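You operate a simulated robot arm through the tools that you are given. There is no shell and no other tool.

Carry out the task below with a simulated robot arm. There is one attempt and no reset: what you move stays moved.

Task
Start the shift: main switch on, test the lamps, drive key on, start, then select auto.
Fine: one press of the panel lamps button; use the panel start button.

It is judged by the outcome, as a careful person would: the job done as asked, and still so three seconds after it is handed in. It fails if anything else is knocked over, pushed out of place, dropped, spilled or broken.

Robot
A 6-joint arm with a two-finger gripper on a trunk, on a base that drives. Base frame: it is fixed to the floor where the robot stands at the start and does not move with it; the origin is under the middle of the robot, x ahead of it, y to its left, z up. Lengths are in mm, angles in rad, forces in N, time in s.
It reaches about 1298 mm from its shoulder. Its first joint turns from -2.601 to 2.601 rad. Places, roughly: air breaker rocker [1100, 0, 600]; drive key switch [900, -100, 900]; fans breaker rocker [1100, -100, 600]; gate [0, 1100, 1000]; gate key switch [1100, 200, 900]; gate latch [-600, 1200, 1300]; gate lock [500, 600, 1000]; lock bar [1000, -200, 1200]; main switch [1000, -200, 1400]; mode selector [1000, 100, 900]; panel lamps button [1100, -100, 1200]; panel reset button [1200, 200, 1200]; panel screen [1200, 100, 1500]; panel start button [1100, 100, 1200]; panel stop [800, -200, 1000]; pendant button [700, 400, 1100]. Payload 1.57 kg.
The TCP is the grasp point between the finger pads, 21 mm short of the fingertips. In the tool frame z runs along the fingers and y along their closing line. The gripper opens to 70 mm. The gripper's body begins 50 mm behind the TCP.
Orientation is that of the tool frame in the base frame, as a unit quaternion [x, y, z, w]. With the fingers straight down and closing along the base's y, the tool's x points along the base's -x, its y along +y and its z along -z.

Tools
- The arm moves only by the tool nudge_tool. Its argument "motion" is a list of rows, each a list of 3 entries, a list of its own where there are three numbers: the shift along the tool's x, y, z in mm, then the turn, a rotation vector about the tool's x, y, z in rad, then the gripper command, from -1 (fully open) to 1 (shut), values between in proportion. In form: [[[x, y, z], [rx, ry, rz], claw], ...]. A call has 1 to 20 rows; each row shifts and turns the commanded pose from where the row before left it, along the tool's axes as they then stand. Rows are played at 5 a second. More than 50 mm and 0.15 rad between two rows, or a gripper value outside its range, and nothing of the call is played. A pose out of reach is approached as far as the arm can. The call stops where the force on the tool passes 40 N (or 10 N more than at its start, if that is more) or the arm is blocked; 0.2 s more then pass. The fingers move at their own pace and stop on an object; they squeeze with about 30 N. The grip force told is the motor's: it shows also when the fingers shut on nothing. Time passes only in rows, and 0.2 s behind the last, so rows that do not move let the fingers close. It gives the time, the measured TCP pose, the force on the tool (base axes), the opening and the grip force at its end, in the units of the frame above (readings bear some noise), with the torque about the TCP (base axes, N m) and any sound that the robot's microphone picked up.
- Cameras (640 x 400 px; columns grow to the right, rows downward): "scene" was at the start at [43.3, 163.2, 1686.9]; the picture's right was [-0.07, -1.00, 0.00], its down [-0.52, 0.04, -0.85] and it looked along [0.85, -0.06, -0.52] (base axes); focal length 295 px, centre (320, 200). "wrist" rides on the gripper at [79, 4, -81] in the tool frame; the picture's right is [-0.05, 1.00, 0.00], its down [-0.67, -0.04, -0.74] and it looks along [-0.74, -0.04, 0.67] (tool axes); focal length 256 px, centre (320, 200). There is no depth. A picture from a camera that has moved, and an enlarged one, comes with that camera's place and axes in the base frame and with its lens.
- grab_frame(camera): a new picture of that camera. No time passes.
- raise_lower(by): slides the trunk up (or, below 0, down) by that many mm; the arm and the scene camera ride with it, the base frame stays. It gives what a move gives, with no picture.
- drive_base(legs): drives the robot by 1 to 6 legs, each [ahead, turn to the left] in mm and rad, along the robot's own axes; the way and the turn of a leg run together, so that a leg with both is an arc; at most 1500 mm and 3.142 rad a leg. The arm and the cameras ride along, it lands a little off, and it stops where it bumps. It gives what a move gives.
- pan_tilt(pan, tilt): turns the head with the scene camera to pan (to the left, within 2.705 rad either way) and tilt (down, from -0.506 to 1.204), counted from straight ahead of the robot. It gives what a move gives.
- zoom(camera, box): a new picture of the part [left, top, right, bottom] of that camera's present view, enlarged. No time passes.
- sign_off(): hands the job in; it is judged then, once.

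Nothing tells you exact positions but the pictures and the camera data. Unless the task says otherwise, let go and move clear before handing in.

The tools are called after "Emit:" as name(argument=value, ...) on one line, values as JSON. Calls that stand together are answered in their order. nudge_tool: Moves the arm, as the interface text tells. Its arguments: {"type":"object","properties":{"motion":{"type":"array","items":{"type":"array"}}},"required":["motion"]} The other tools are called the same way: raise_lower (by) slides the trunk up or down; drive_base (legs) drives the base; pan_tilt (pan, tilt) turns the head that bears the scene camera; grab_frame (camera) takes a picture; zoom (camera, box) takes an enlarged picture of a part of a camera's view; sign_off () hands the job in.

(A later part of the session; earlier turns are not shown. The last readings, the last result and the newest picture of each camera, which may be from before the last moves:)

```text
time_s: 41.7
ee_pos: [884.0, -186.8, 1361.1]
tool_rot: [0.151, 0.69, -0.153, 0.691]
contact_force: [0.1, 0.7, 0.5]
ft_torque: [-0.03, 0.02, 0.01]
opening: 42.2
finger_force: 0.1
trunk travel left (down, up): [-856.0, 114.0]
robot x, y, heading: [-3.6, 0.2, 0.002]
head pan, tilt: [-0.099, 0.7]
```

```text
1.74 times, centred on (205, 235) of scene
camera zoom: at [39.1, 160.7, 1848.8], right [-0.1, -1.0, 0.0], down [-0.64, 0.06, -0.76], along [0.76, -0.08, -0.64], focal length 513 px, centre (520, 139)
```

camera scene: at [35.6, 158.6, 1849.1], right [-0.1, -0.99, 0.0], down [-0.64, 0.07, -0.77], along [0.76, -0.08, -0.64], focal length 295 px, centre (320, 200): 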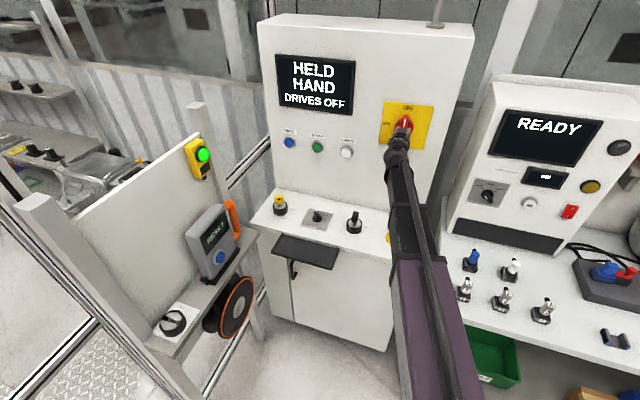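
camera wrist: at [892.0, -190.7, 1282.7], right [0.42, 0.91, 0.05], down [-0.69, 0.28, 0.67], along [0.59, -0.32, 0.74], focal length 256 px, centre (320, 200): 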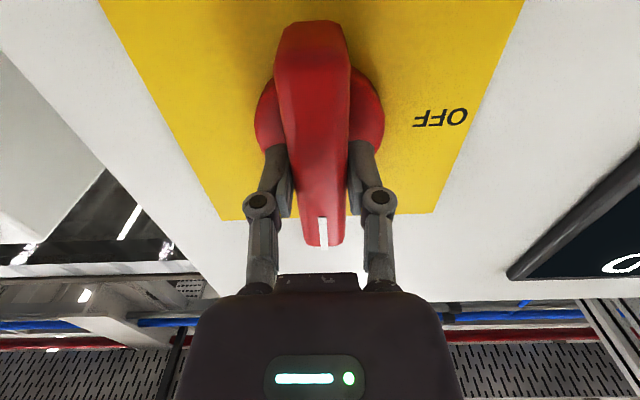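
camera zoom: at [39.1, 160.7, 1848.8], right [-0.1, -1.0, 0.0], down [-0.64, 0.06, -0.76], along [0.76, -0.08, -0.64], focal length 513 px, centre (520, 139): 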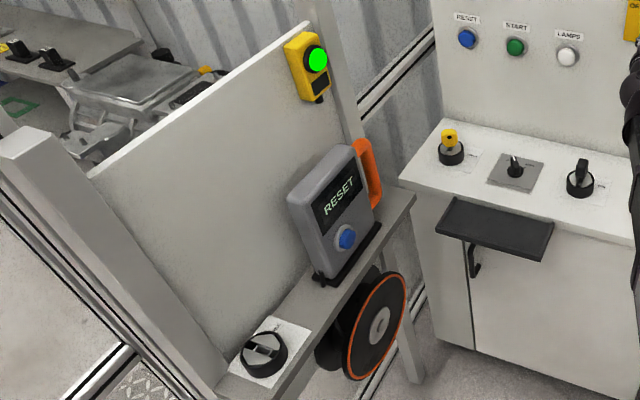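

The switch holds vertical at ON. Now I shift left and lower to the lamps button height with the fingers shut.

Emit:
nudge_tool(motion=[[[0, 0, -20], [0, 0, 0], 1], [[0, 45, 0], [0, 0, 0], 1], [[0, 45, 0], [0, 0, 0], 1], [[0, 45, 0], [0, 0, 0], 1], [[0, 45, 0], [0, 0, 0], 1], [[0, 20, 0], [0, 0, 0], 1], [[0, 0, 20], [0, 0, 0], 1], [[0, 0, 0], [0, 0, 0], 1]])

Emit:
raise_lower(by=-149)

Emit:
grab_frame(camera="wrist")

Emit:
grab_frame(camera="scene")

```text
time_s: 43.5
ee_pos: [965.5, -6.9, 1361.5]
tool_rot: [0.151, 0.691, -0.152, 0.691]
contact_force: [-0.8, -0.4, -0.7]
ft_torque: [0.02, 0.03, -0.01]
opening: 0.0
finger_force: 29.0
trunk travel left (down, up): [-856.0, 114.0]
robot x, y, heading: [0.3, 0.3, -0.002]
head pan, tilt: [-0.099, 0.7]
```

```text
time_s: 45.2
ee_pos: [966.4, -7.0, 1211.7]
tool_rot: [0.151, 0.69, -0.153, 0.691]
contact_force: [-0.6, -0.1, -1.1]
ft_torque: [-0.01, 0.0, 0.01]
opening: 0.0
finger_force: 28.4
trunk travel left (down, up): [-707.0, 263.0]
robot x, y, heading: [-3.2, 1.1, 0.002]
head pan, tilt: [-0.099, 0.7]
```

```text
taken
camera wrist: at [895.6, 29.8, 1132.7], right [0.42, 0.91, 0.05], down [-0.69, 0.28, 0.67], along [0.59, -0.31, 0.74], focal length 256 px, centre (320, 200)
```

wrist: 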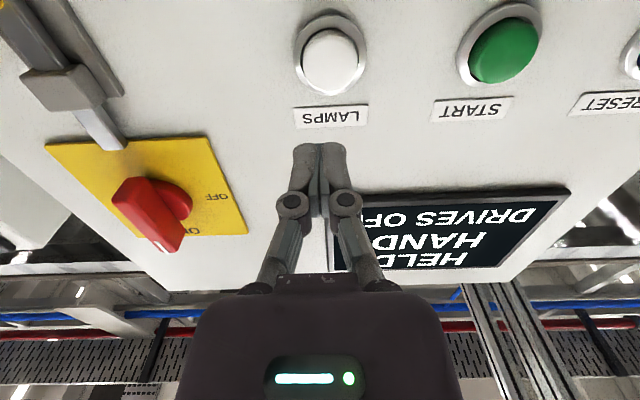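

```text
taken
camera scene: at [38.3, 160.9, 1699.9], right [-0.1, -0.99, 0.0], down [-0.64, 0.06, -0.77], along [0.76, -0.08, -0.64], focal length 295 px, centre (320, 200)
```

scene: 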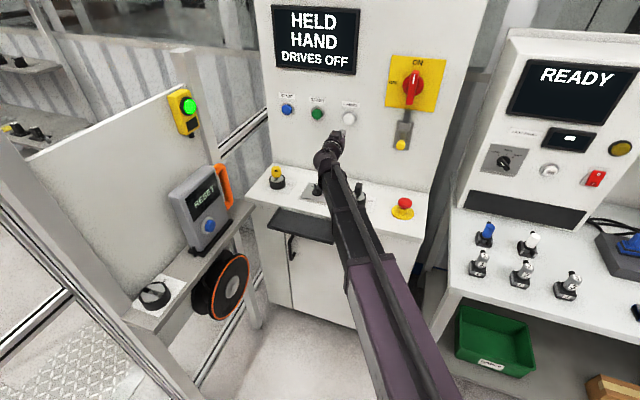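

The lamps button is slightly left and below the fingertip axis. I shift 7 mm left and 5 mm down, then approach in small steps, watching the force.

Emit:
raise_lower(by=-5)

Emit:
nudge_tool(motion=[[[0, 7, 20], [0, 0, 0], 1], [[0, 0, 20], [0, 0, 0], 1], [[0, 0, 20], [0, 0, 0], 1], [[0, 0, 0], [0, 0, 0], 1]])

Emit:
grab_frame(camera="wrist")

```text
time_s: 45.7
ee_pos: [966.0, -7.1, 1206.3]
tool_rot: [0.152, 0.69, -0.153, 0.691]
contact_force: [0.6, 0.3, -0.4]
ft_torque: [-0.03, -0.01, -0.02]
opening: 0.3
finger_force: 28.5
trunk travel left (down, up): [-702.0, 268.0]
robot x, y, heading: [2.9, 0.4, 0.003]
head pan, tilt: [-0.099, 0.7]
```

```text
time_s: 46.7
ee_pos: [1024.8, -26.0, 1207.0]
tool_rot: [0.15, 0.691, -0.151, 0.691]
contact_force: [-1.1, 0.0, -0.4]
ft_torque: [0.01, 0.0, -0.04]
opening: 0.0
finger_force: 28.5
trunk travel left (down, up): [-702.0, 268.0]
robot x, y, heading: [1.0, 0.4, -0.002]
head pan, tilt: [-0.099, 0.7]
```

```text
taken
camera wrist: at [953.5, 11.3, 1127.7], right [0.42, 0.91, 0.05], down [-0.69, 0.28, 0.67], along [0.59, -0.31, 0.74], focal length 256 px, centre (320, 200)
```

wrist: 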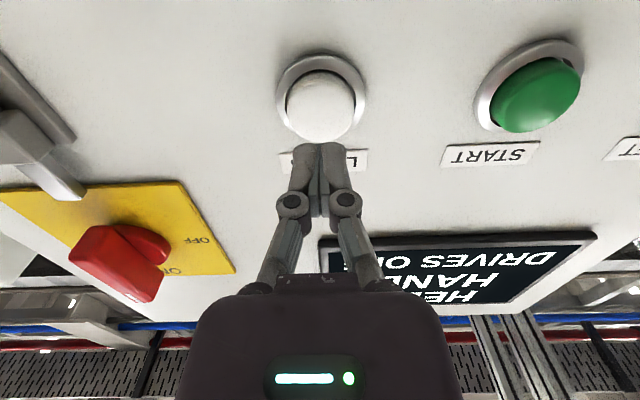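

The button is centred; I lower 4 mm and creep forward to contact.

Emit:
raise_lower(by=-4)

Emit:
nudge_tool(motion=[[[0, 0, 10], [0, 0, 0], 1], [[0, 0, 8], [0, 0, 0], 1]])

Emit:
nudge_tool(motion=[[[0, 0, 4], [0, 0, 0], 1], [[0, 0, 4], [0, 0, 0], 1]])

Emit:
grab_frame(camera="wrist")

```text
time_s: 47.3
ee_pos: [1025.0, -25.6, 1203.0]
tool_rot: [0.151, 0.691, -0.152, 0.691]
contact_force: [-0.6, 0.1, 0.3]
ft_torque: [0.01, 0.01, 0.02]
opening: 0.3
finger_force: 28.7
trunk travel left (down, up): [-698.0, 272.0]
robot x, y, heading: [1.5, -0.4, -0.001]
head pan, tilt: [-0.099, 0.7]
```

```text
time_s: 47.9
ee_pos: [1040.7, -33.2, 1204.5]
tool_rot: [0.15, 0.691, -0.151, 0.691]
contact_force: [-0.4, -0.7, -0.2]
ft_torque: [-0.02, -0.01, -0.02]
opening: 0.2
finger_force: 28.8
trunk travel left (down, up): [-698.0, 272.0]
robot x, y, heading: [1.1, 2.0, -0.0]
head pan, tilt: [-0.099, 0.7]
```

```text
time_s: 48.5
ee_pos: [1048.9, -36.2, 1203.4]
tool_rot: [0.15, 0.691, -0.152, 0.691]
contact_force: [0.0, -1.1, 0.3]
ft_torque: [0.02, 0.0, -0.01]
opening: 0.0
finger_force: 28.9
trunk travel left (down, up): [-698.0, 272.0]
robot x, y, heading: [1.5, -1.9, 0.002]
head pan, tilt: [-0.099, 0.7]
```

```text
taken
camera wrist: at [977.6, 1.0, 1123.5], right [0.42, 0.91, 0.05], down [-0.69, 0.28, 0.67], along [0.59, -0.31, 0.74], focal length 256 px, centre (320, 200)
```

wrist: 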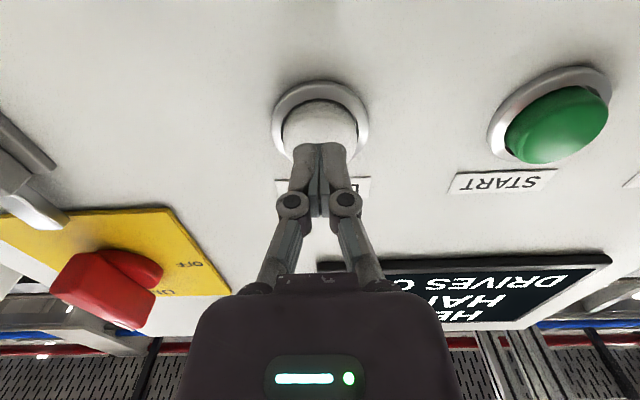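

No contact yet; I creep on in small steps.

Emit:
nudge_tool(motion=[[[0, 0, 4], [0, 0, 0], 1], [[0, 0, 4], [0, 0, 0], 1]])

Emit:
nudge_tool(motion=[[[0, 0, 3], [0, 0, 0], 1], [[0, 0, 2], [0, 0, 0], 1]])

```text
time_s: 49.1
ee_pos: [1056.3, -40.0, 1202.8]
tool_rot: [0.151, 0.691, -0.151, 0.691]
contact_force: [0.5, 0.0, 0.2]
ft_torque: [0.01, -0.04, -0.01]
opening: 0.1
finger_force: 28.3
trunk travel left (down, up): [-698.0, 272.0]
robot x, y, heading: [3.2, -0.0, 0.003]
head pan, tilt: [-0.099, 0.7]
```

```text
time_s: 49.7
ee_pos: [1060.0, -41.9, 1203.4]
tool_rot: [0.152, 0.691, -0.153, 0.69]
contact_force: [-0.2, 0.5, 0.2]
ft_torque: [0.0, 0.02, 0.02]
opening: 0.0
finger_force: 28.8
trunk travel left (down, up): [-698.0, 272.0]
robot x, y, heading: [1.3, -1.4, -0.005]
head pan, tilt: [-0.099, 0.7]
```

Emit:
nudge_tool(motion=[[[0, 0, 3], [0, 0, 0], 1], [[0, 0, 3], [0, 0, 0], 1]])

Emit:
grab_frame(camera="wrist")

```text
time_s: 50.3
ee_pos: [1064.7, -43.9, 1202.5]
tool_rot: [0.151, 0.69, -0.152, 0.691]
contact_force: [-4.8, 1.1, -3.2]
ft_torque: [0.07, 0.02, -0.01]
opening: 6.2
finger_force: 28.4
trunk travel left (down, up): [-698.0, 272.0]
robot x, y, heading: [1.5, 1.3, -0.004]
head pan, tilt: [-0.099, 0.7]
heard: click
```

```text
taken
camera wrist: at [993.9, -7.5, 1123.8], right [0.42, 0.91, 0.05], down [-0.69, 0.28, 0.67], along [0.59, -0.31, 0.74], focal length 256 px, centre (320, 200)
```

wrist: 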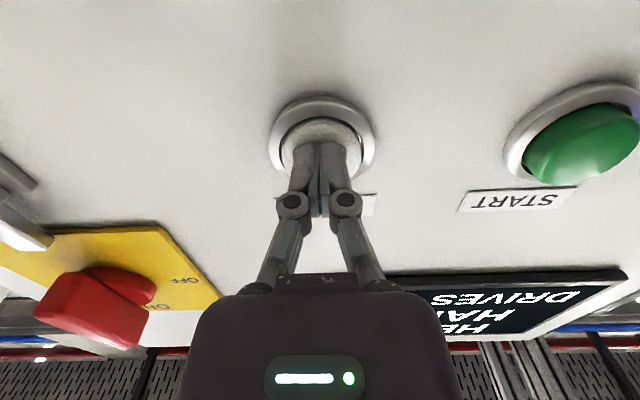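

A click: the button is pressed. I check the scene to see the lamps' response.

Emit:
grab_frame(camera="scene")

Emit:
nudge_tool(motion=[[[0, 0, 0], [0, 0, 0], 1]])

Emit:
grab_frame(camera="scene")

```text
taken
camera scene: at [38.0, 161.1, 1690.8], right [-0.1, -1.0, 0.0], down [-0.64, 0.06, -0.77], along [0.76, -0.08, -0.64], focal length 295 px, centre (320, 200)
```

scene: 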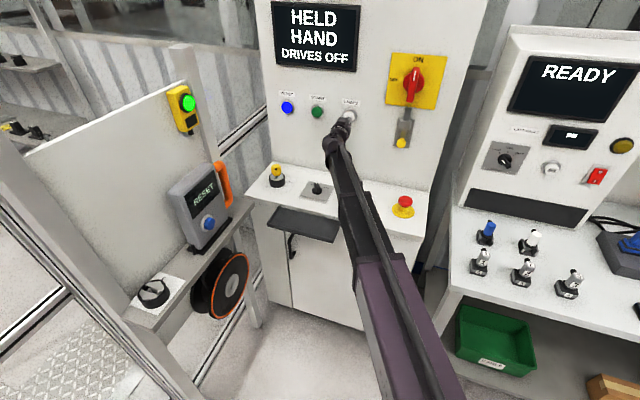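

```text
time_s: 50.7
ee_pos: [1065.3, -45.1, 1203.3]
tool_rot: [0.151, 0.691, -0.151, 0.691]
contact_force: [-4.7, 1.9, -2.0]
ft_torque: [0.02, 0.03, 0.0]
opening: 5.9
finger_force: 28.7
trunk travel left (down, up): [-698.0, 272.0]
robot x, y, heading: [-1.3, 2.1, 0.001]
head pan, tilt: [-0.099, 0.7]
```

```text
taken
camera scene: at [37.9, 161.1, 1690.8], right [-0.1, -1.0, 0.0], down [-0.64, 0.06, -0.77], along [0.76, -0.08, -0.64], focal length 295 px, centre (320, 200)
```

scene: 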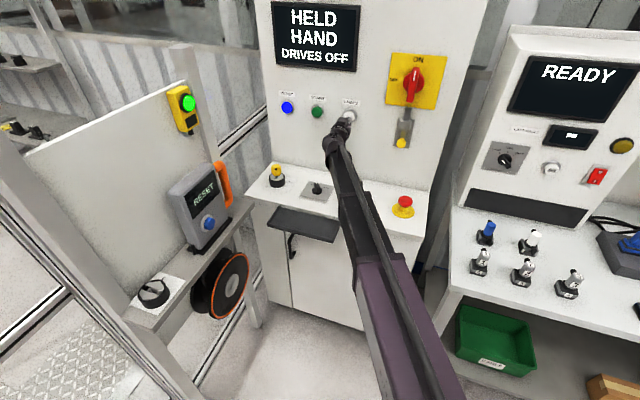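

The blue lamp brightened. I zoom in to see which lamps respond, before and after letting go.

Emit:
zoom(camera="scene", box=[260, 70, 380, 140])

Emit:
nudge_tool(motion=[[[0, 0, -12], [0, 0, 0], 1], [[0, 0, -20], [0, 0, 0], 1], [[0, 0, -20], [0, 0, 0], 1]])

Emit:
zoom(camera="scene", box=[260, 0, 460, 140])

Emit:
grab_frame(camera="wrist")

```text
5.33 times, centred on (320, 105) of scene
camera zoom: at [37.9, 161.1, 1690.8], right [-0.1, -1.0, 0.0], down [-0.64, 0.06, -0.77], along [0.76, -0.08, -0.64], focal length 1574 px, centre (320, 707)
```

zoom: 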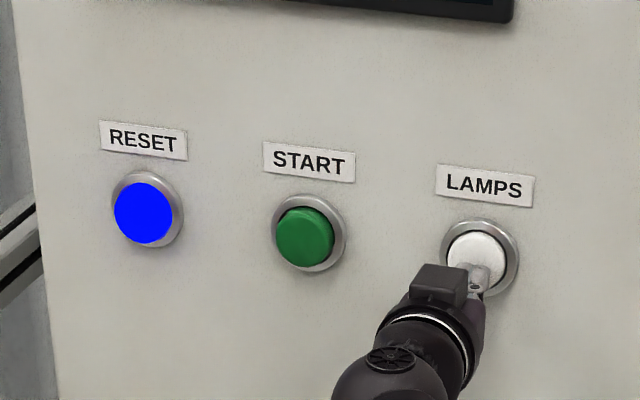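

```text
time_s: 51.5
ee_pos: [1017.3, -22.8, 1204.1]
tool_rot: [0.152, 0.69, -0.153, 0.691]
contact_force: [0.1, -0.5, -0.1]
ft_torque: [-0.02, -0.02, -0.04]
opening: 0.0
finger_force: 28.8
trunk travel left (down, up): [-698.0, 272.0]
robot x, y, heading: [-0.8, 1.6, 0.001]
head pan, tilt: [-0.099, 0.7]
```

```text
2.86 times, centred on (360, 70) of scene
camera zoom: at [38.1, 161.1, 1690.8], right [-0.1, -1.0, 0.0], down [-0.64, 0.06, -0.77], along [0.76, -0.08, -0.64], focal length 843 px, centre (206, 571)
```

zoom: 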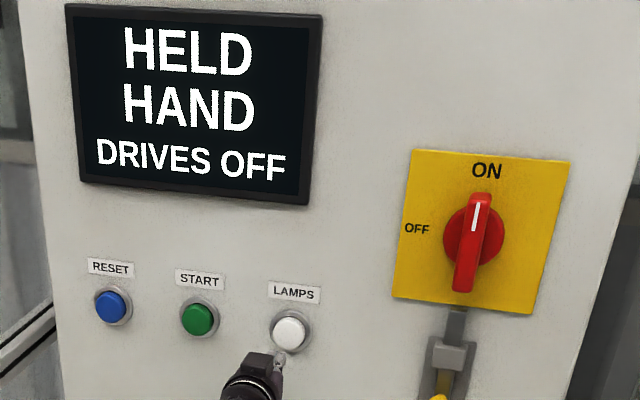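

```text
taken
camera wrist: at [947.1, 14.6, 1123.8], right [0.42, 0.91, 0.05], down [-0.69, 0.28, 0.67], along [0.59, -0.31, 0.74], focal length 256 px, centre (320, 200)
```

wrist: 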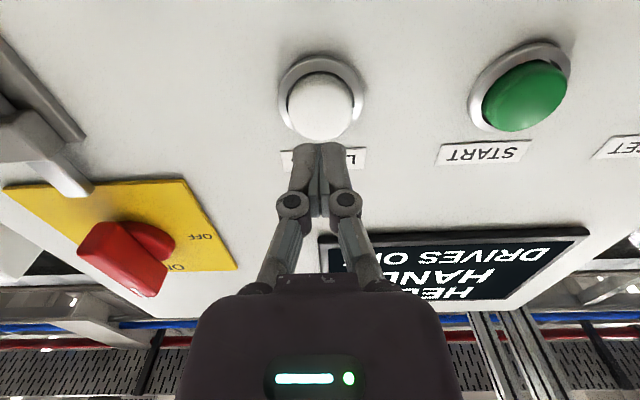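

One press is done and the lamp test lit the reset lamp; it is out again now. Next I back away, raise, and turn the fingers down over the drive key near (926,-77,990).

Emit:
nudge_tool(motion=[[[0, 0, -35], [0, 0, 0], 1], [[0, 0, -35], [0, 0, 0], 1], [[0, 0, 0], [0, 0, 0], 1]])

Emit:
raise_lower(by=130)

Emit:
nudge_tool(motion=[[[0, -30, 0], [0, 0.1428, 0], -1], [[0, 0, 0], [0, 0.1428, 0], -1], [[0, 0, 0], [0, 0.1428, 0], -1], [[0, 0, 0], [0, 0.1428, 0], -1], [[0, 0, 0], [0, 0.1428, 0], -1], [[0, 0, 0], [0, 0.1428, 0], -1], [[0, 0, 0], [0, 0.1428, 0], -1], [[0, 0, 0], [0, 0.1428, 0], -1], [[0, 0, 0], [0, 0.1428, 0], -1], [[0, 0, 0], [0, 0.1428, 0], -1], [[0, 0, 0], [0, 0.1428, 0], -1], [[0, -28, 0], [0, 0, 0], -1], [[0, -28, 0], [0, 0, 0], -1], [[0, 0, 0], [0, 0, 0], -1]])

Emit:
grab_frame(camera="wrist")

Emit:
grab_frame(camera="scene")

```text
time_s: 52.3
ee_pos: [954.6, 8.5, 1204.4]
tool_rot: [0.151, 0.691, -0.152, 0.691]
contact_force: [-0.4, -0.2, -0.1]
ft_torque: [0.0, -0.01, -0.01]
opening: 0.0
finger_force: 28.7
trunk travel left (down, up): [-698.0, 272.0]
robot x, y, heading: [1.2, -0.6, -0.002]
head pan, tilt: [-0.099, 0.7]
```

```text
time_s: 53.9
ee_pos: [953.5, 8.3, 1332.2]
tool_rot: [0.151, 0.691, -0.153, 0.691]
contact_force: [-1.1, -0.3, 0.1]
ft_torque: [0.01, 0.0, -0.02]
opening: 0.0
finger_force: 28.4
trunk travel left (down, up): [-828.0, 142.0]
robot x, y, heading: [-1.4, -0.6, -0.003]
head pan, tilt: [-0.099, 0.7]
```

```text
time_s: 56.9
ee_pos: [919.1, -70.7, 1146.4]
tool_rot: [0.214, 0.977, -0.001, -0.001]
contact_force: [0.3, -0.3, -0.7]
ft_torque: [-0.01, -0.03, 0.0]
opening: 69.7
finger_force: 0.1
out of reach, approached as far as the arm can: row 1, 2, 3, 4, 5, 6, 7, 8, 9, 10, 13
trunk travel left (down, up): [-828.0, 142.0]
robot x, y, heading: [-2.2, -0.2, -0.006]
head pan, tilt: [-0.099, 0.7]
```

```text
taken
camera wrist: at [849.7, -34.7, 1227.9], right [0.47, 0.88, 0.0], down [0.59, -0.31, 0.75], along [0.66, -0.35, -0.67], focal length 256 px, centre (320, 200)
```

wrist: 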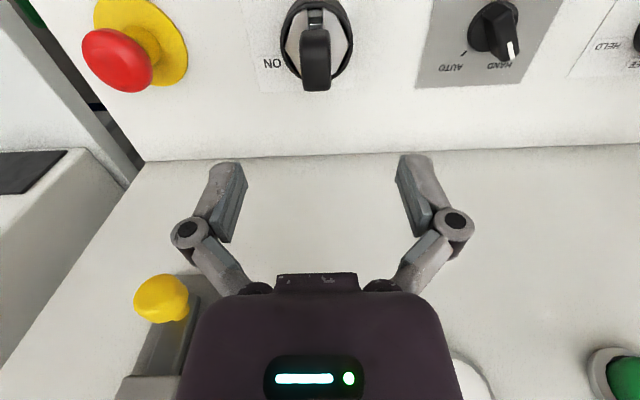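

```text
taken
camera scene: at [38.4, 161.1, 1820.8], right [-0.1, -1.0, 0.0], down [-0.64, 0.06, -0.76], along [0.76, -0.08, -0.64], focal length 295 px, centre (320, 200)
```

scene: 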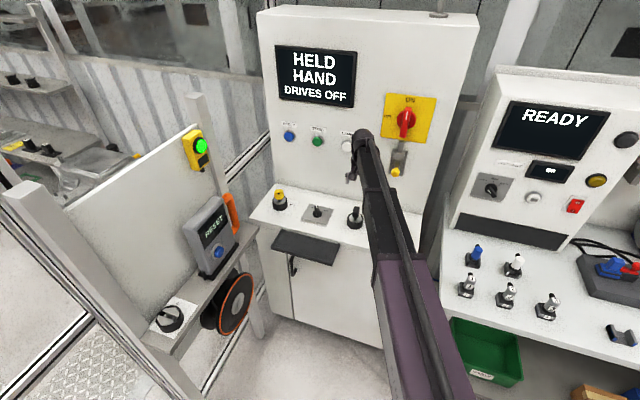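

In this upside-down view I see the key between the selector and E-stop, with ON to the robot's right. I zoom in on the key and the selector.

Emit:
zoom(camera="wrist", box=[230, 0, 390, 100])

Emit:
zoom(camera="wrist", box=[400, 0, 560, 100])

Emit:
zoom(camera="scene", box=[260, 170, 420, 270])

```text
4.00 times, centred on (310, 50) of wrist
camera zoom: at [849.7, -34.7, 1227.9], right [0.47, 0.88, 0.0], down [0.59, -0.31, 0.75], along [0.66, -0.35, -0.67], focal length 1024 px, centre (360, 800)
```

zoom: 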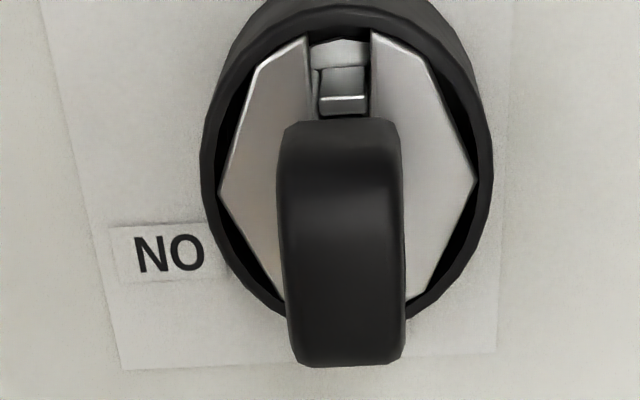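

```text
4.00 times, centred on (480, 50) of wrist
camera zoom: at [849.7, -34.7, 1227.9], right [0.47, 0.88, 0.0], down [0.59, -0.31, 0.75], along [0.66, -0.35, -0.67], focal length 1024 px, centre (-320, 800)
```

zoom: 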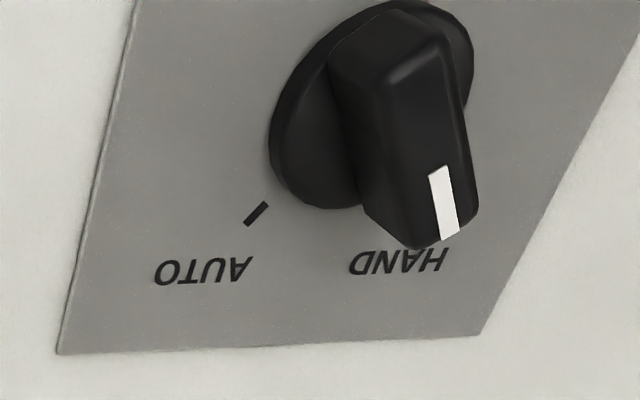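

```text
4.00 times, centred on (340, 220) of scene
camera zoom: at [38.4, 161.1, 1820.8], right [-0.1, -1.0, 0.0], down [-0.64, 0.06, -0.76], along [0.76, -0.08, -0.64], focal length 1181 px, centre (240, 120)
```

zoom: 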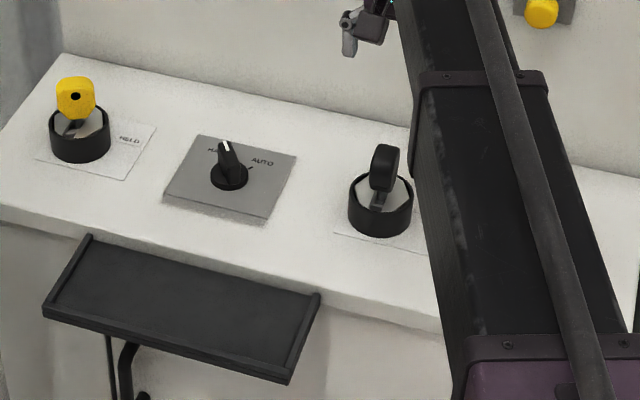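

I take the key's axis at about (914,-72) with its bow between z 985 and 1035. I line up over it and lower partway, then check.

Emit:
nudge_tool(motion=[[[4, -3.3, 0], [0, 0, 0], -1], [[0, 0, 0], [0, 0, 0], -1]])

Emit:
raise_lower(by=-70)

Emit:
grab_frame(camera="wrist")

Emit:
zoom(camera="scene", box=[300, 120, 440, 230])

```text
time_s: 57.5
ee_pos: [913.6, -72.9, 1146.8]
tool_rot: [0.213, 0.977, 0.0, -0.001]
contact_force: [0.4, 0.2, -0.2]
ft_torque: [-0.03, -0.01, 0.01]
opening: 69.9
finger_force: 0.0
trunk travel left (down, up): [-828.0, 142.0]
robot x, y, heading: [1.7, -0.7, 0.0]
head pan, tilt: [-0.099, 0.7]
```

```text
time_s: 58.5
ee_pos: [913.3, -72.6, 1077.7]
tool_rot: [0.213, 0.977, -0.001, 0.001]
contact_force: [-0.2, 0.0, 0.1]
ft_torque: [0.0, 0.01, 0.0]
opening: 70.0
finger_force: 0.0
trunk travel left (down, up): [-758.0, 212.0]
robot x, y, heading: [-3.1, 6.1, 0.004]
head pan, tilt: [-0.099, 0.7]
```

```text
taken
camera wrist: at [844.5, -35.8, 1157.9], right [0.47, 0.88, 0.0], down [0.59, -0.31, 0.75], along [0.66, -0.35, -0.67], focal length 256 px, centre (320, 200)
```

wrist: 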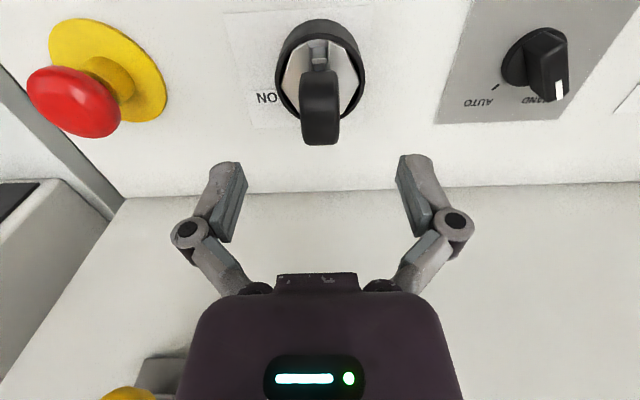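

```text
3.64 times, centred on (370, 175) of scene
camera zoom: at [38.2, 160.8, 1750.8], right [-0.1, -1.0, 0.0], down [-0.64, 0.06, -0.77], along [0.76, -0.08, -0.64], focal length 1073 px, centre (138, 291)
```

zoom: 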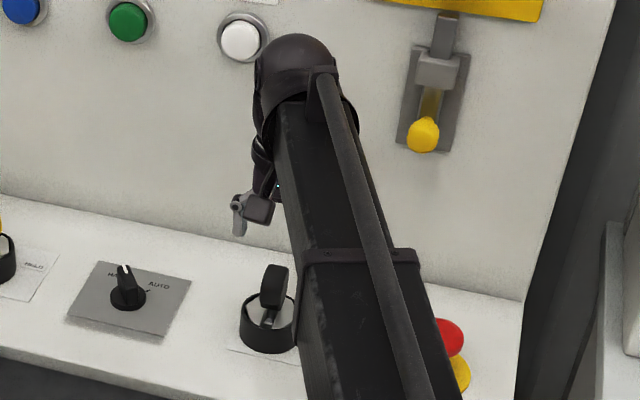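

The key is centred laterally between the fingers. I lower onto it and look again before closing.

Emit:
raise_lower(by=-40)

Emit:
grab_frame(camera="wrist")

```text
time_s: 59.4
ee_pos: [914.5, -72.6, 1036.8]
tool_rot: [0.214, 0.977, -0.001, 0.0]
contact_force: [0.4, 0.3, 0.4]
ft_torque: [-0.01, 0.02, -0.01]
opening: 70.2
finger_force: 0.0
trunk travel left (down, up): [-718.0, 252.0]
robot x, y, heading: [-1.2, 1.5, -0.004]
head pan, tilt: [-0.099, 0.7]
```

```text
taken
camera wrist: at [844.6, -35.8, 1117.9], right [0.47, 0.88, 0.0], down [0.59, -0.31, 0.75], along [0.66, -0.35, -0.67], focal length 256 px, centre (320, 200)
```

wrist: 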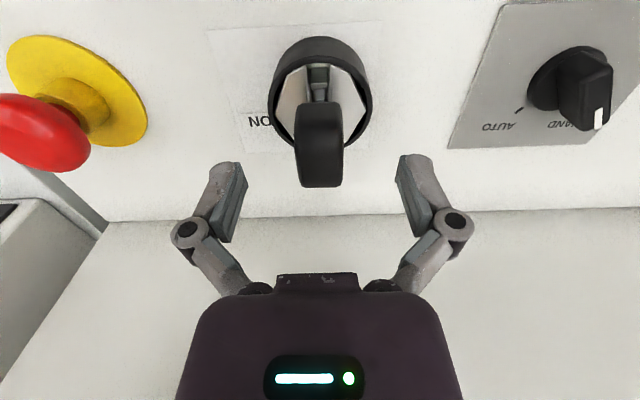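

Alignment is good, with the key axis near (912,-71). I nudge 2 mm back, lower the last 27 mm and close on the key.

Emit:
nudge_tool(motion=[[[2, 0, 0], [0, 0, 0], -1]])

Emit:
raise_lower(by=-27)

Emit:
grab_frame(camera="wrist")

```text
time_s: 59.8
ee_pos: [912.3, -70.9, 1035.8]
tool_rot: [0.213, 0.977, -0.001, 0.0]
contact_force: [0.8, 0.2, 0.3]
ft_torque: [0.0, -0.01, -0.03]
opening: 69.9
finger_force: 0.1
trunk travel left (down, up): [-718.0, 252.0]
robot x, y, heading: [-2.0, 2.5, 0.007]
head pan, tilt: [-0.099, 0.7]
```

```text
time_s: 60.5
ee_pos: [912.1, -72.3, 1011.0]
tool_rot: [0.214, 0.977, -0.001, 0.0]
contact_force: [0.5, 0.8, -0.4]
ft_torque: [-0.03, 0.01, 0.03]
opening: 70.3
finger_force: 0.1
trunk travel left (down, up): [-691.0, 279.0]
robot x, y, heading: [-1.6, -0.7, 0.0]
head pan, tilt: [-0.099, 0.7]
```

```text
taken
camera wrist: at [842.7, -34.9, 1090.9], right [0.47, 0.88, 0.0], down [0.59, -0.31, 0.75], along [0.66, -0.35, -0.67], focal length 256 px, centre (320, 200)
```

wrist: 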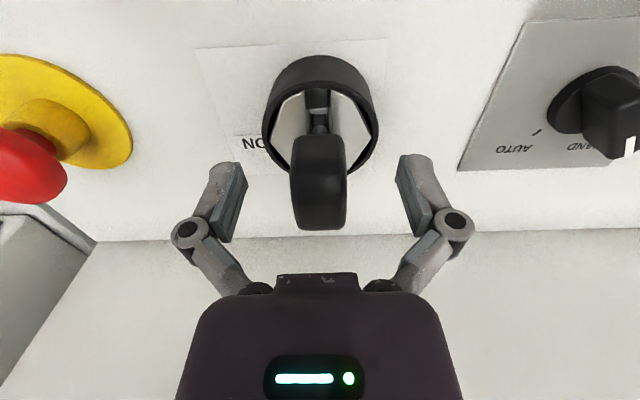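

The bow sits between the fingers right at the grasp point. Closing.

Emit:
nudge_tool(motion=[[[0, 0, 0], [0, 0, 0], 0], [[0, 0, 0], [0, 0, 0], 0.4], [[0, 0, 0], [0, 0, 0], 1], [[0, 0, 0], [0, 0, 0], 1], [[0, 0, 0], [0, 0, 0], 1]])

```text
time_s: 61.7
ee_pos: [912.5, -71.1, 1010.8]
tool_rot: [0.214, 0.977, 0.0, 0.0]
contact_force: [0.9, 0.0, 3.4]
ft_torque: [0.02, -0.08, -0.01]
opening: 22.7
finger_force: 30.2
trunk travel left (down, up): [-691.0, 279.0]
robot x, y, heading: [0.7, -1.5, -0.003]
head pan, tilt: [-0.099, 0.7]
```

The key is held cleanly at 22.7 mm with almost no side load. I turn it clockwise in stages toward ON.

Emit:
nudge_tool(motion=[[[0, 0, 0], [0, 0, 0.1], 1], [[0, 0, 0], [0, 0, 0.1], 1], [[0, 0, 0], [0, 0, 0.1], 1], [[0, 0, 0], [0, 0, 0.1], 1]])

Emit:
grab_frame(camera="wrist")

```text
time_s: 62.7
ee_pos: [912.9, -70.3, 1010.4]
tool_rot: [0.404, 0.915, 0.0, 0.001]
contact_force: [8.7, 10.5, 7.3]
ft_torque: [0.54, -0.43, 0.12]
opening: 23.1
finger_force: 30.3
trunk travel left (down, up): [-691.0, 279.0]
robot x, y, heading: [2.1, -1.0, -0.001]
head pan, tilt: [-0.099, 0.7]
```

```text
taken
camera wrist: at [863.2, -8.9, 1090.9], right [0.77, 0.63, 0.0], down [0.42, -0.52, 0.75], along [0.47, -0.58, -0.67], focal length 256 px, centre (320, 200)
```

wrist: 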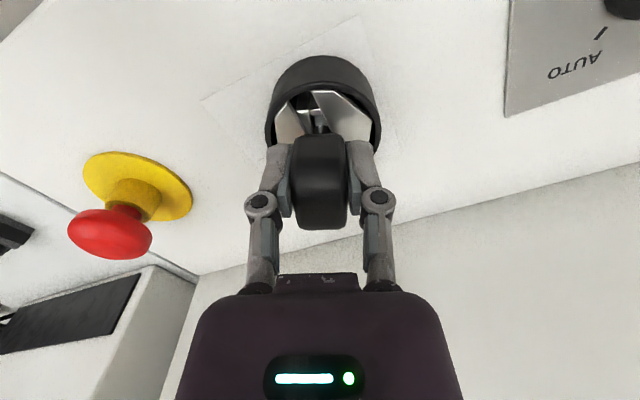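

The key is turning with the gripper. I continue.

Emit:
nudge_tool(motion=[[[0, 0, 0], [0, 0, 0.1], 1], [[0, 0, 0], [0, 0, 0.1], 1], [[0, 0, 0], [0, 0, 0.1], 1], [[0, 0, 0], [0, 0, 0.1], 1]])

Emit:
nudge_tool(motion=[[[0, 0, 0], [0, 0, 0.1], 1], [[0, 0, 0], [0, 0, 0.1], 1], [[0, 0, 0], [0, 0, 0.1], 1]])

Emit:
grab_frame(camera="wrist")

Emit:
grab_frame(camera="scene")

```text
time_s: 63.7
ee_pos: [911.8, -69.1, 1009.0]
tool_rot: [0.577, 0.817, 0.0, 0.001]
contact_force: [22.1, 16.0, 14.4]
ft_torque: [0.79, -1.05, 0.25]
opening: 24.0
finger_force: 30.0
trunk travel left (down, up): [-691.0, 279.0]
robot x, y, heading: [1.6, 2.3, 0.001]
head pan, tilt: [-0.099, 0.7]
```

```text
time_s: 64.5
ee_pos: [914.0, -70.0, 1009.9]
tool_rot: [0.694, 0.72, -0.001, 0.001]
contact_force: [25.8, 18.5, 13.4]
ft_torque: [0.77, -1.09, 0.25]
opening: 25.2
finger_force: 30.4
trunk travel left (down, up): [-691.0, 279.0]
robot x, y, heading: [-0.1, -2.0, 0.004]
head pan, tilt: [-0.099, 0.7]
```

```text
taken
camera wrist: at [915.8, 9.3, 1090.1], right [1.0, -0.02, 0.0], down [-0.01, -0.67, 0.75], along [-0.01, -0.75, -0.67], focal length 256 px, centre (320, 200)
```

wrist: 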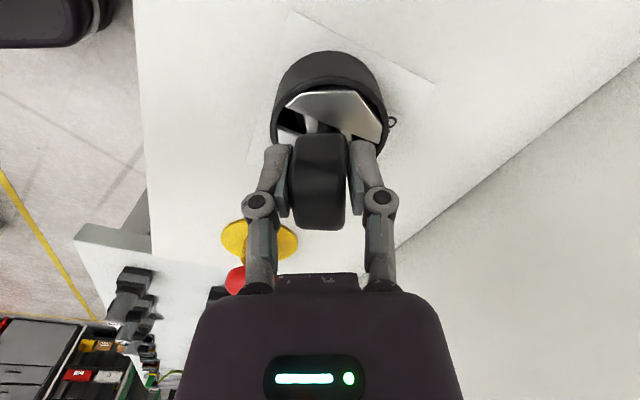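

```text
taken
camera scene: at [39.8, 163.3, 1683.6], right [-0.1, -1.0, 0.0], down [-0.64, 0.06, -0.76], along [0.76, -0.08, -0.64], focal length 295 px, centre (320, 200)
```

scene: 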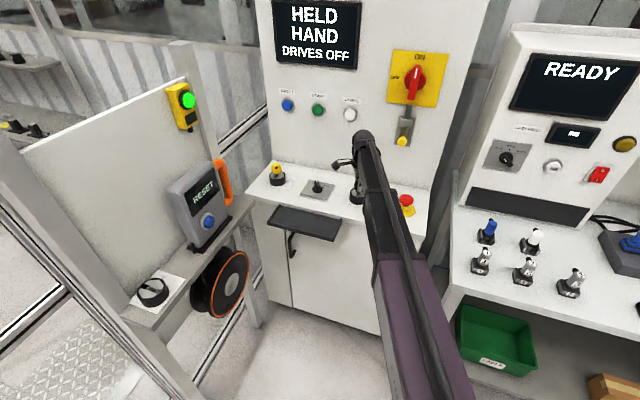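

The side load shows the key's axis lies a little forward-left of my grasp. I shift to relieve that before judging whether the turn is complete.

Emit:
nudge_tool(motion=[[[1, 1.5, 0], [0, 0, 0], 1], [[0, 0, 0], [0, 0, 0], 1]])

Emit:
zoom(camera="wrist", box=[220, 20, 460, 260])

Emit:
zoom(camera="scene", box=[300, 130, 440, 230])

```text
time_s: 65.1
ee_pos: [914.0, -70.4, 1010.9]
tool_rot: [0.694, 0.72, -0.001, 0.002]
contact_force: [19.5, 13.9, 10.3]
ft_torque: [0.55, -0.96, 0.19]
opening: 25.1
finger_force: 29.9
trunk travel left (down, up): [-691.0, 279.0]
robot x, y, heading: [-1.6, -2.3, 0.002]
head pan, tilt: [-0.099, 0.7]
```

```text
1.67 times, centred on (340, 140) of wrist
camera zoom: at [916.2, 9.4, 1090.0], right [1.0, -0.01, 0.0], down [-0.01, -0.67, 0.75], along [-0.01, -0.75, -0.67], focal length 427 px, centre (287, 300)
```

zoom: 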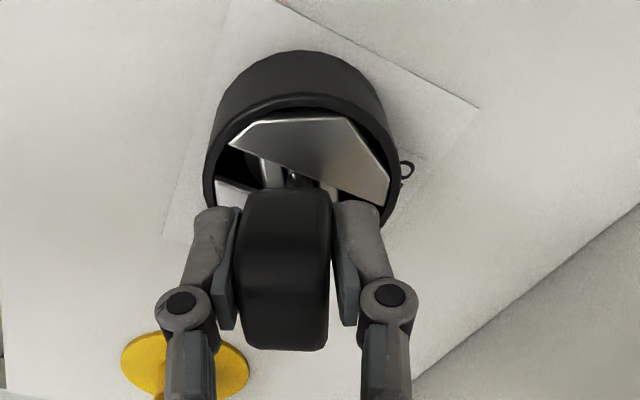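

```text
4.00 times, centred on (370, 180) of scene
camera zoom: at [39.6, 162.6, 1683.6], right [-0.1, -1.0, 0.0], down [-0.64, 0.06, -0.76], along [0.76, -0.08, -0.64], focal length 1181 px, centre (120, 280)
```

zoom: 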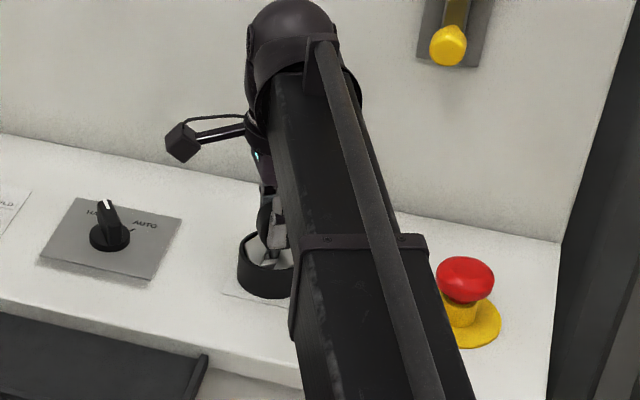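

The screen still says DRIVES OFF. I'll loosen the grip to see exactly where the key sits on its own.

Emit:
nudge_tool(motion=[[[0, 0, 0], [0, 0, 0], 0], [[0, 0, 0], [0, 0, 0], -0.5], [[0, 0, 0], [0, 0, 0], -0.5]])

Emit:
zoom(camera="wrist", box=[220, 20, 460, 260])

Emit:
zoom(camera="scene", box=[260, 0, 380, 130])

```text
time_s: 65.9
ee_pos: [912.7, -71.2, 1010.2]
tool_rot: [0.694, 0.72, -0.001, 0.001]
contact_force: [0.5, 0.0, -0.2]
ft_torque: [0.0, 0.0, -0.01]
opening: 52.5
finger_force: 0.1
trunk travel left (down, up): [-691.0, 279.0]
robot x, y, heading: [1.8, -3.1, -0.003]
head pan, tilt: [-0.099, 0.7]
```

```text
1.67 times, centred on (340, 140) of wrist
camera zoom: at [915.0, 7.9, 1090.6], right [1.0, -0.01, 0.0], down [-0.01, -0.67, 0.75], along [-0.01, -0.75, -0.67], focal length 427 px, centre (287, 300)
```

zoom: 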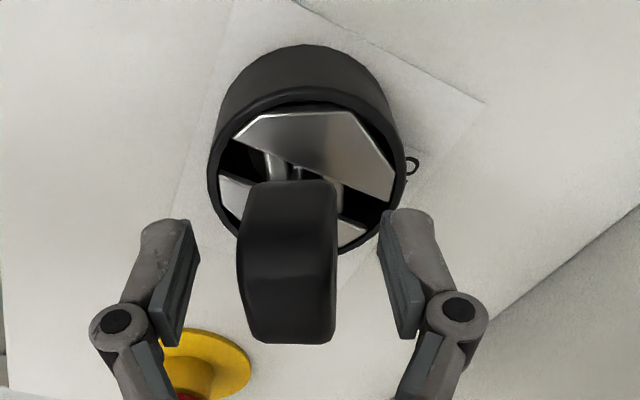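

```text
3.08 times, centred on (320, 65) of scene
camera zoom: at [38.5, 160.9, 1683.8], right [-0.1, -0.99, 0.0], down [-0.64, 0.06, -0.76], along [0.76, -0.08, -0.64], focal length 908 px, centre (320, 615)
```

zoom: 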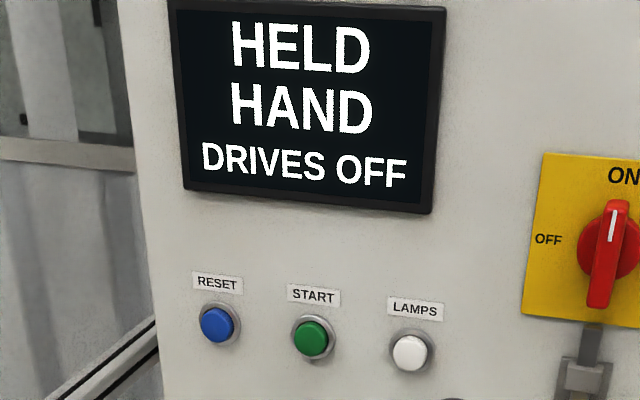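

The key stayed partway (about 1 rad). The geometry says its true axis is near (919,-76), so I re-centre the open fingers on it, regrip and continue the turn.

Emit:
nudge_tool(motion=[[[-5, 6, 0], [0, 0, 0], -0.5], [[0, 0, 0], [0, 0, 0], -0.5], [[0, 0, 0], [0, 0, 0], 0.3], [[0, 0, 0], [0, 0, 0], 1], [[0, 0, 0], [0, 0, 0], 1]])

Emit:
grab_frame(camera="wrist")

```text
time_s: 67.1
ee_pos: [919.3, -76.4, 1011.1]
tool_rot: [0.694, 0.72, -0.001, 0.001]
contact_force: [0.4, 0.1, 0.6]
ft_torque: [0.01, -0.03, -0.03]
opening: 23.2
finger_force: 30.1
trunk travel left (down, up): [-691.0, 279.0]
robot x, y, heading: [-0.4, -0.2, -0.002]
head pan, tilt: [-0.099, 0.7]
```

```text
taken
camera wrist: at [921.4, 3.2, 1090.8], right [1.0, -0.01, 0.0], down [-0.01, -0.67, 0.75], along [-0.01, -0.75, -0.67], focal length 256 px, centre (320, 200)
```

wrist: 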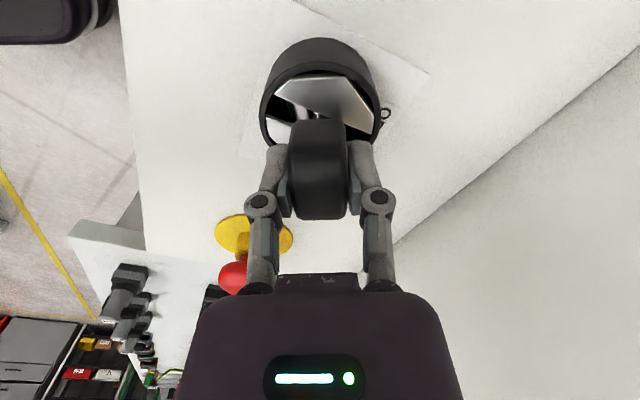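

The regrip is nearly load-free, confirming the axis. I continue turning.

Emit:
nudge_tool(motion=[[[0, 0, 0], [0, 0, 0.1], 1], [[0, 0, 0], [0, 0, 0.1], 1], [[0, 0, 0], [0, 0, 0.1], 1]])

Emit:
zoom(camera="scene", box=[260, 0, 380, 130])

```text
time_s: 67.9
ee_pos: [919.4, -76.1, 1009.4]
tool_rot: [0.794, 0.608, -0.001, 0.0]
contact_force: [-0.9, -0.4, 0.0]
ft_torque: [-0.01, 0.0, 0.95]
opening: 25.6
finger_force: 30.1
trunk travel left (down, up): [-691.0, 279.0]
robot x, y, heading: [3.1, 0.1, 0.003]
head pan, tilt: [-0.099, 0.7]
```

```text
3.08 times, centred on (320, 65) of scene
camera zoom: at [38.5, 160.8, 1683.8], right [-0.1, -0.99, 0.0], down [-0.64, 0.06, -0.76], along [0.76, -0.08, -0.64], focal length 908 px, centre (320, 615)
```

zoom: 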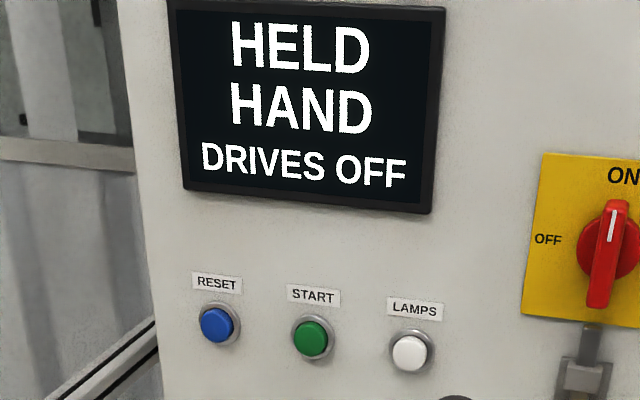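

Torque is climbing to about 1 N m while the screen is unchanged. I loosen and look at the key and its labels.

Emit:
nudge_tool(motion=[[[0, 0, 0], [0, 0, 0], 0], [[0, 0, 0], [0, 0, 0], -1], [[0, 0, 0], [0, 0, 0], -1], [[0, 0, 0], [0, 0, 0], -1]])

Emit:
grab_frame(camera="wrist")

Emit:
raise_lower(by=90)

Emit:
grab_frame(camera="wrist")

Emit:
zoom(camera="wrist", box=[220, 0, 420, 130])

Emit:
grab_frame(camera="scene")

```text
time_s: 68.9
ee_pos: [918.4, -76.0, 1009.0]
tool_rot: [0.794, 0.608, -0.002, 0.0]
contact_force: [0.8, 0.4, -0.2]
ft_torque: [-0.01, 0.04, 0.02]
opening: 69.9
finger_force: 0.0
trunk travel left (down, up): [-691.0, 279.0]
robot x, y, heading: [-1.2, -0.7, -0.001]
head pan, tilt: [-0.099, 0.7]
```

```text
taken
camera wrist: at [944.9, -0.4, 1090.7], right [0.95, -0.31, 0.0], down [-0.21, -0.63, 0.75], along [-0.23, -0.71, -0.67], focal length 256 px, centre (320, 200)
```

wrist: 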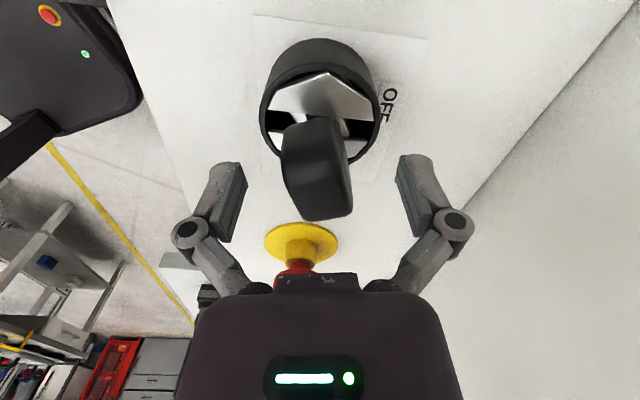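

```text
time_s: 70.1
ee_pos: [918.9, -75.5, 1098.9]
tool_rot: [0.793, 0.609, -0.001, 0.001]
contact_force: [0.4, -0.3, 0.9]
ft_torque: [-0.03, -0.01, 0.02]
opening: 70.1
finger_force: 0.1
trunk travel left (down, up): [-781.0, 189.0]
robot x, y, heading: [0.6, 0.1, 0.003]
head pan, tilt: [-0.099, 0.7]
```

```text
taken
camera wrist: at [945.0, -0.1, 1180.6], right [0.95, -0.31, 0.0], down [-0.21, -0.63, 0.75], along [-0.23, -0.71, -0.67], focal length 256 px, centre (320, 200)
```

wrist: 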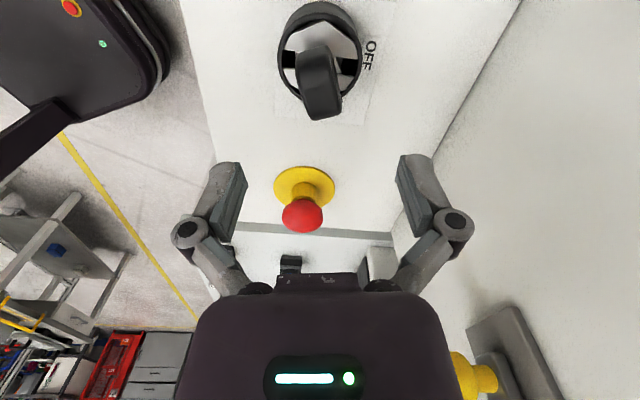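

```text
3.08 times, centred on (320, 65) of wrist
camera zoom: at [945.0, -0.1, 1180.6], right [0.95, -0.31, 0.0], down [-0.21, -0.63, 0.75], along [-0.23, -0.71, -0.67], focal length 788 px, centre (320, 615)
```

zoom: 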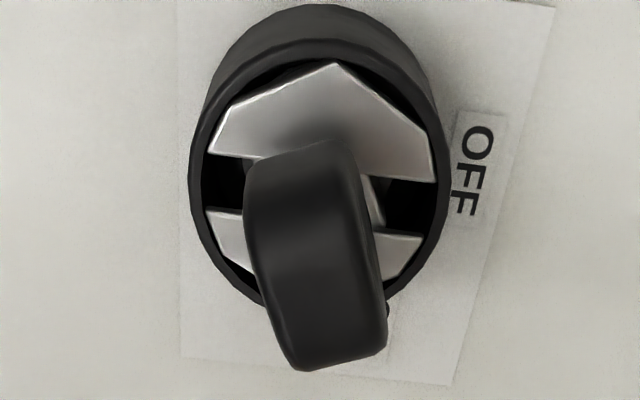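

```text
taken
camera scene: at [38.5, 160.9, 1773.8], right [-0.1, -1.0, 0.0], down [-0.64, 0.06, -0.76], along [0.76, -0.08, -0.64], focal length 295 px, centre (320, 200)
```

scene: 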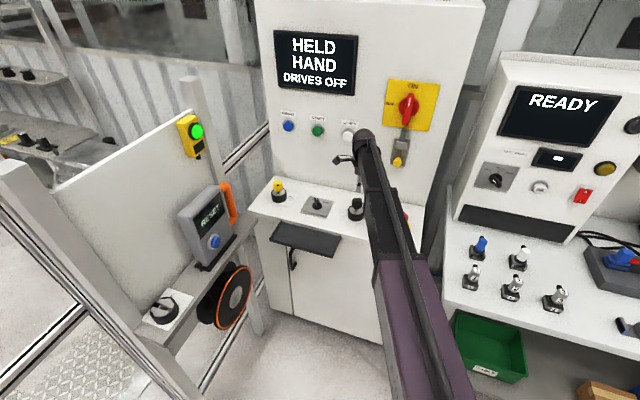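

Now I can read it: OFF is straight ahead (toward the panel) and ON is about 60° to its right, and the key lies at roughly that angle against its stop. I'll move the arm clear and look at the key and screen with the scene camera.

Emit:
nudge_tool(motion=[[[0, 0, 0], [0, 0, -0.14], -1], [[0, 0, 0], [0, 0, -0.14], -1], [[0, 0, 0], [0, 0, -0.14], -1], [[0, 0, 0], [0, 0, -0.14], -1], [[0, 0, 0], [0, 0, -0.14], -1], [[0, 0, 0], [0, 0, -0.14], -1], [[0, 0, 0], [0, 0, -0.14], -1], [[0, 0, 0], [0, 0, -0.14], -1], [[0, 0, 0], [0, 0, -0.14], -1], [[0, 0, 0], [0, 0, -0.14], -1], [[0, 0, 0], [0, 0, 0], -1]])

Emit:
grab_frame(camera="wrist")

Emit:
grab_frame(camera="scene")

```text
time_s: 72.5
ee_pos: [919.9, -75.3, 1099.9]
tool_rot: [0.213, 0.977, -0.001, 0.0]
contact_force: [0.0, 0.6, 0.0]
ft_torque: [-0.01, 0.03, -0.02]
opening: 70.0
finger_force: 0.0
trunk travel left (down, up): [-781.0, 189.0]
robot x, y, heading: [-3.4, 3.1, 0.0]
head pan, tilt: [-0.099, 0.7]
```

```text
taken
camera wrist: at [850.3, -38.9, 1180.8], right [0.46, 0.89, 0.0], down [0.59, -0.31, 0.75], along [0.66, -0.35, -0.67], focal length 256 px, centre (320, 200)
```

wrist: 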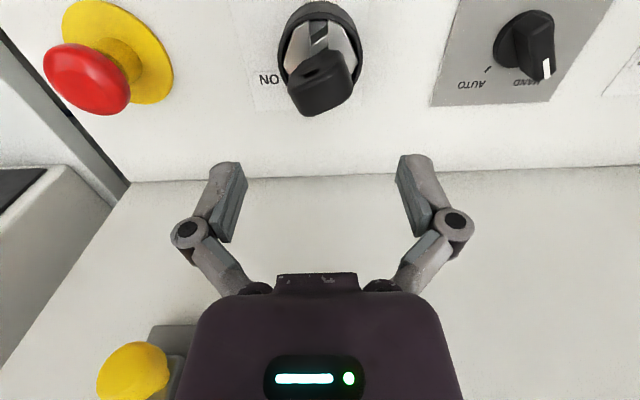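

```text
taken
camera scene: at [38.4, 160.9, 1773.8], right [-0.1, -1.0, 0.0], down [-0.64, 0.06, -0.76], along [0.76, -0.08, -0.64], focal length 295 px, centre (320, 200)
```

scene: 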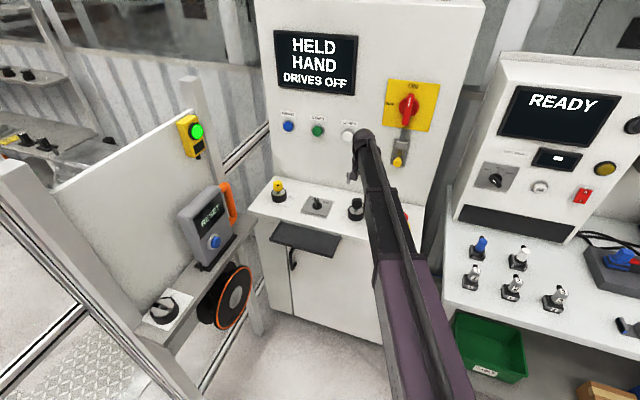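

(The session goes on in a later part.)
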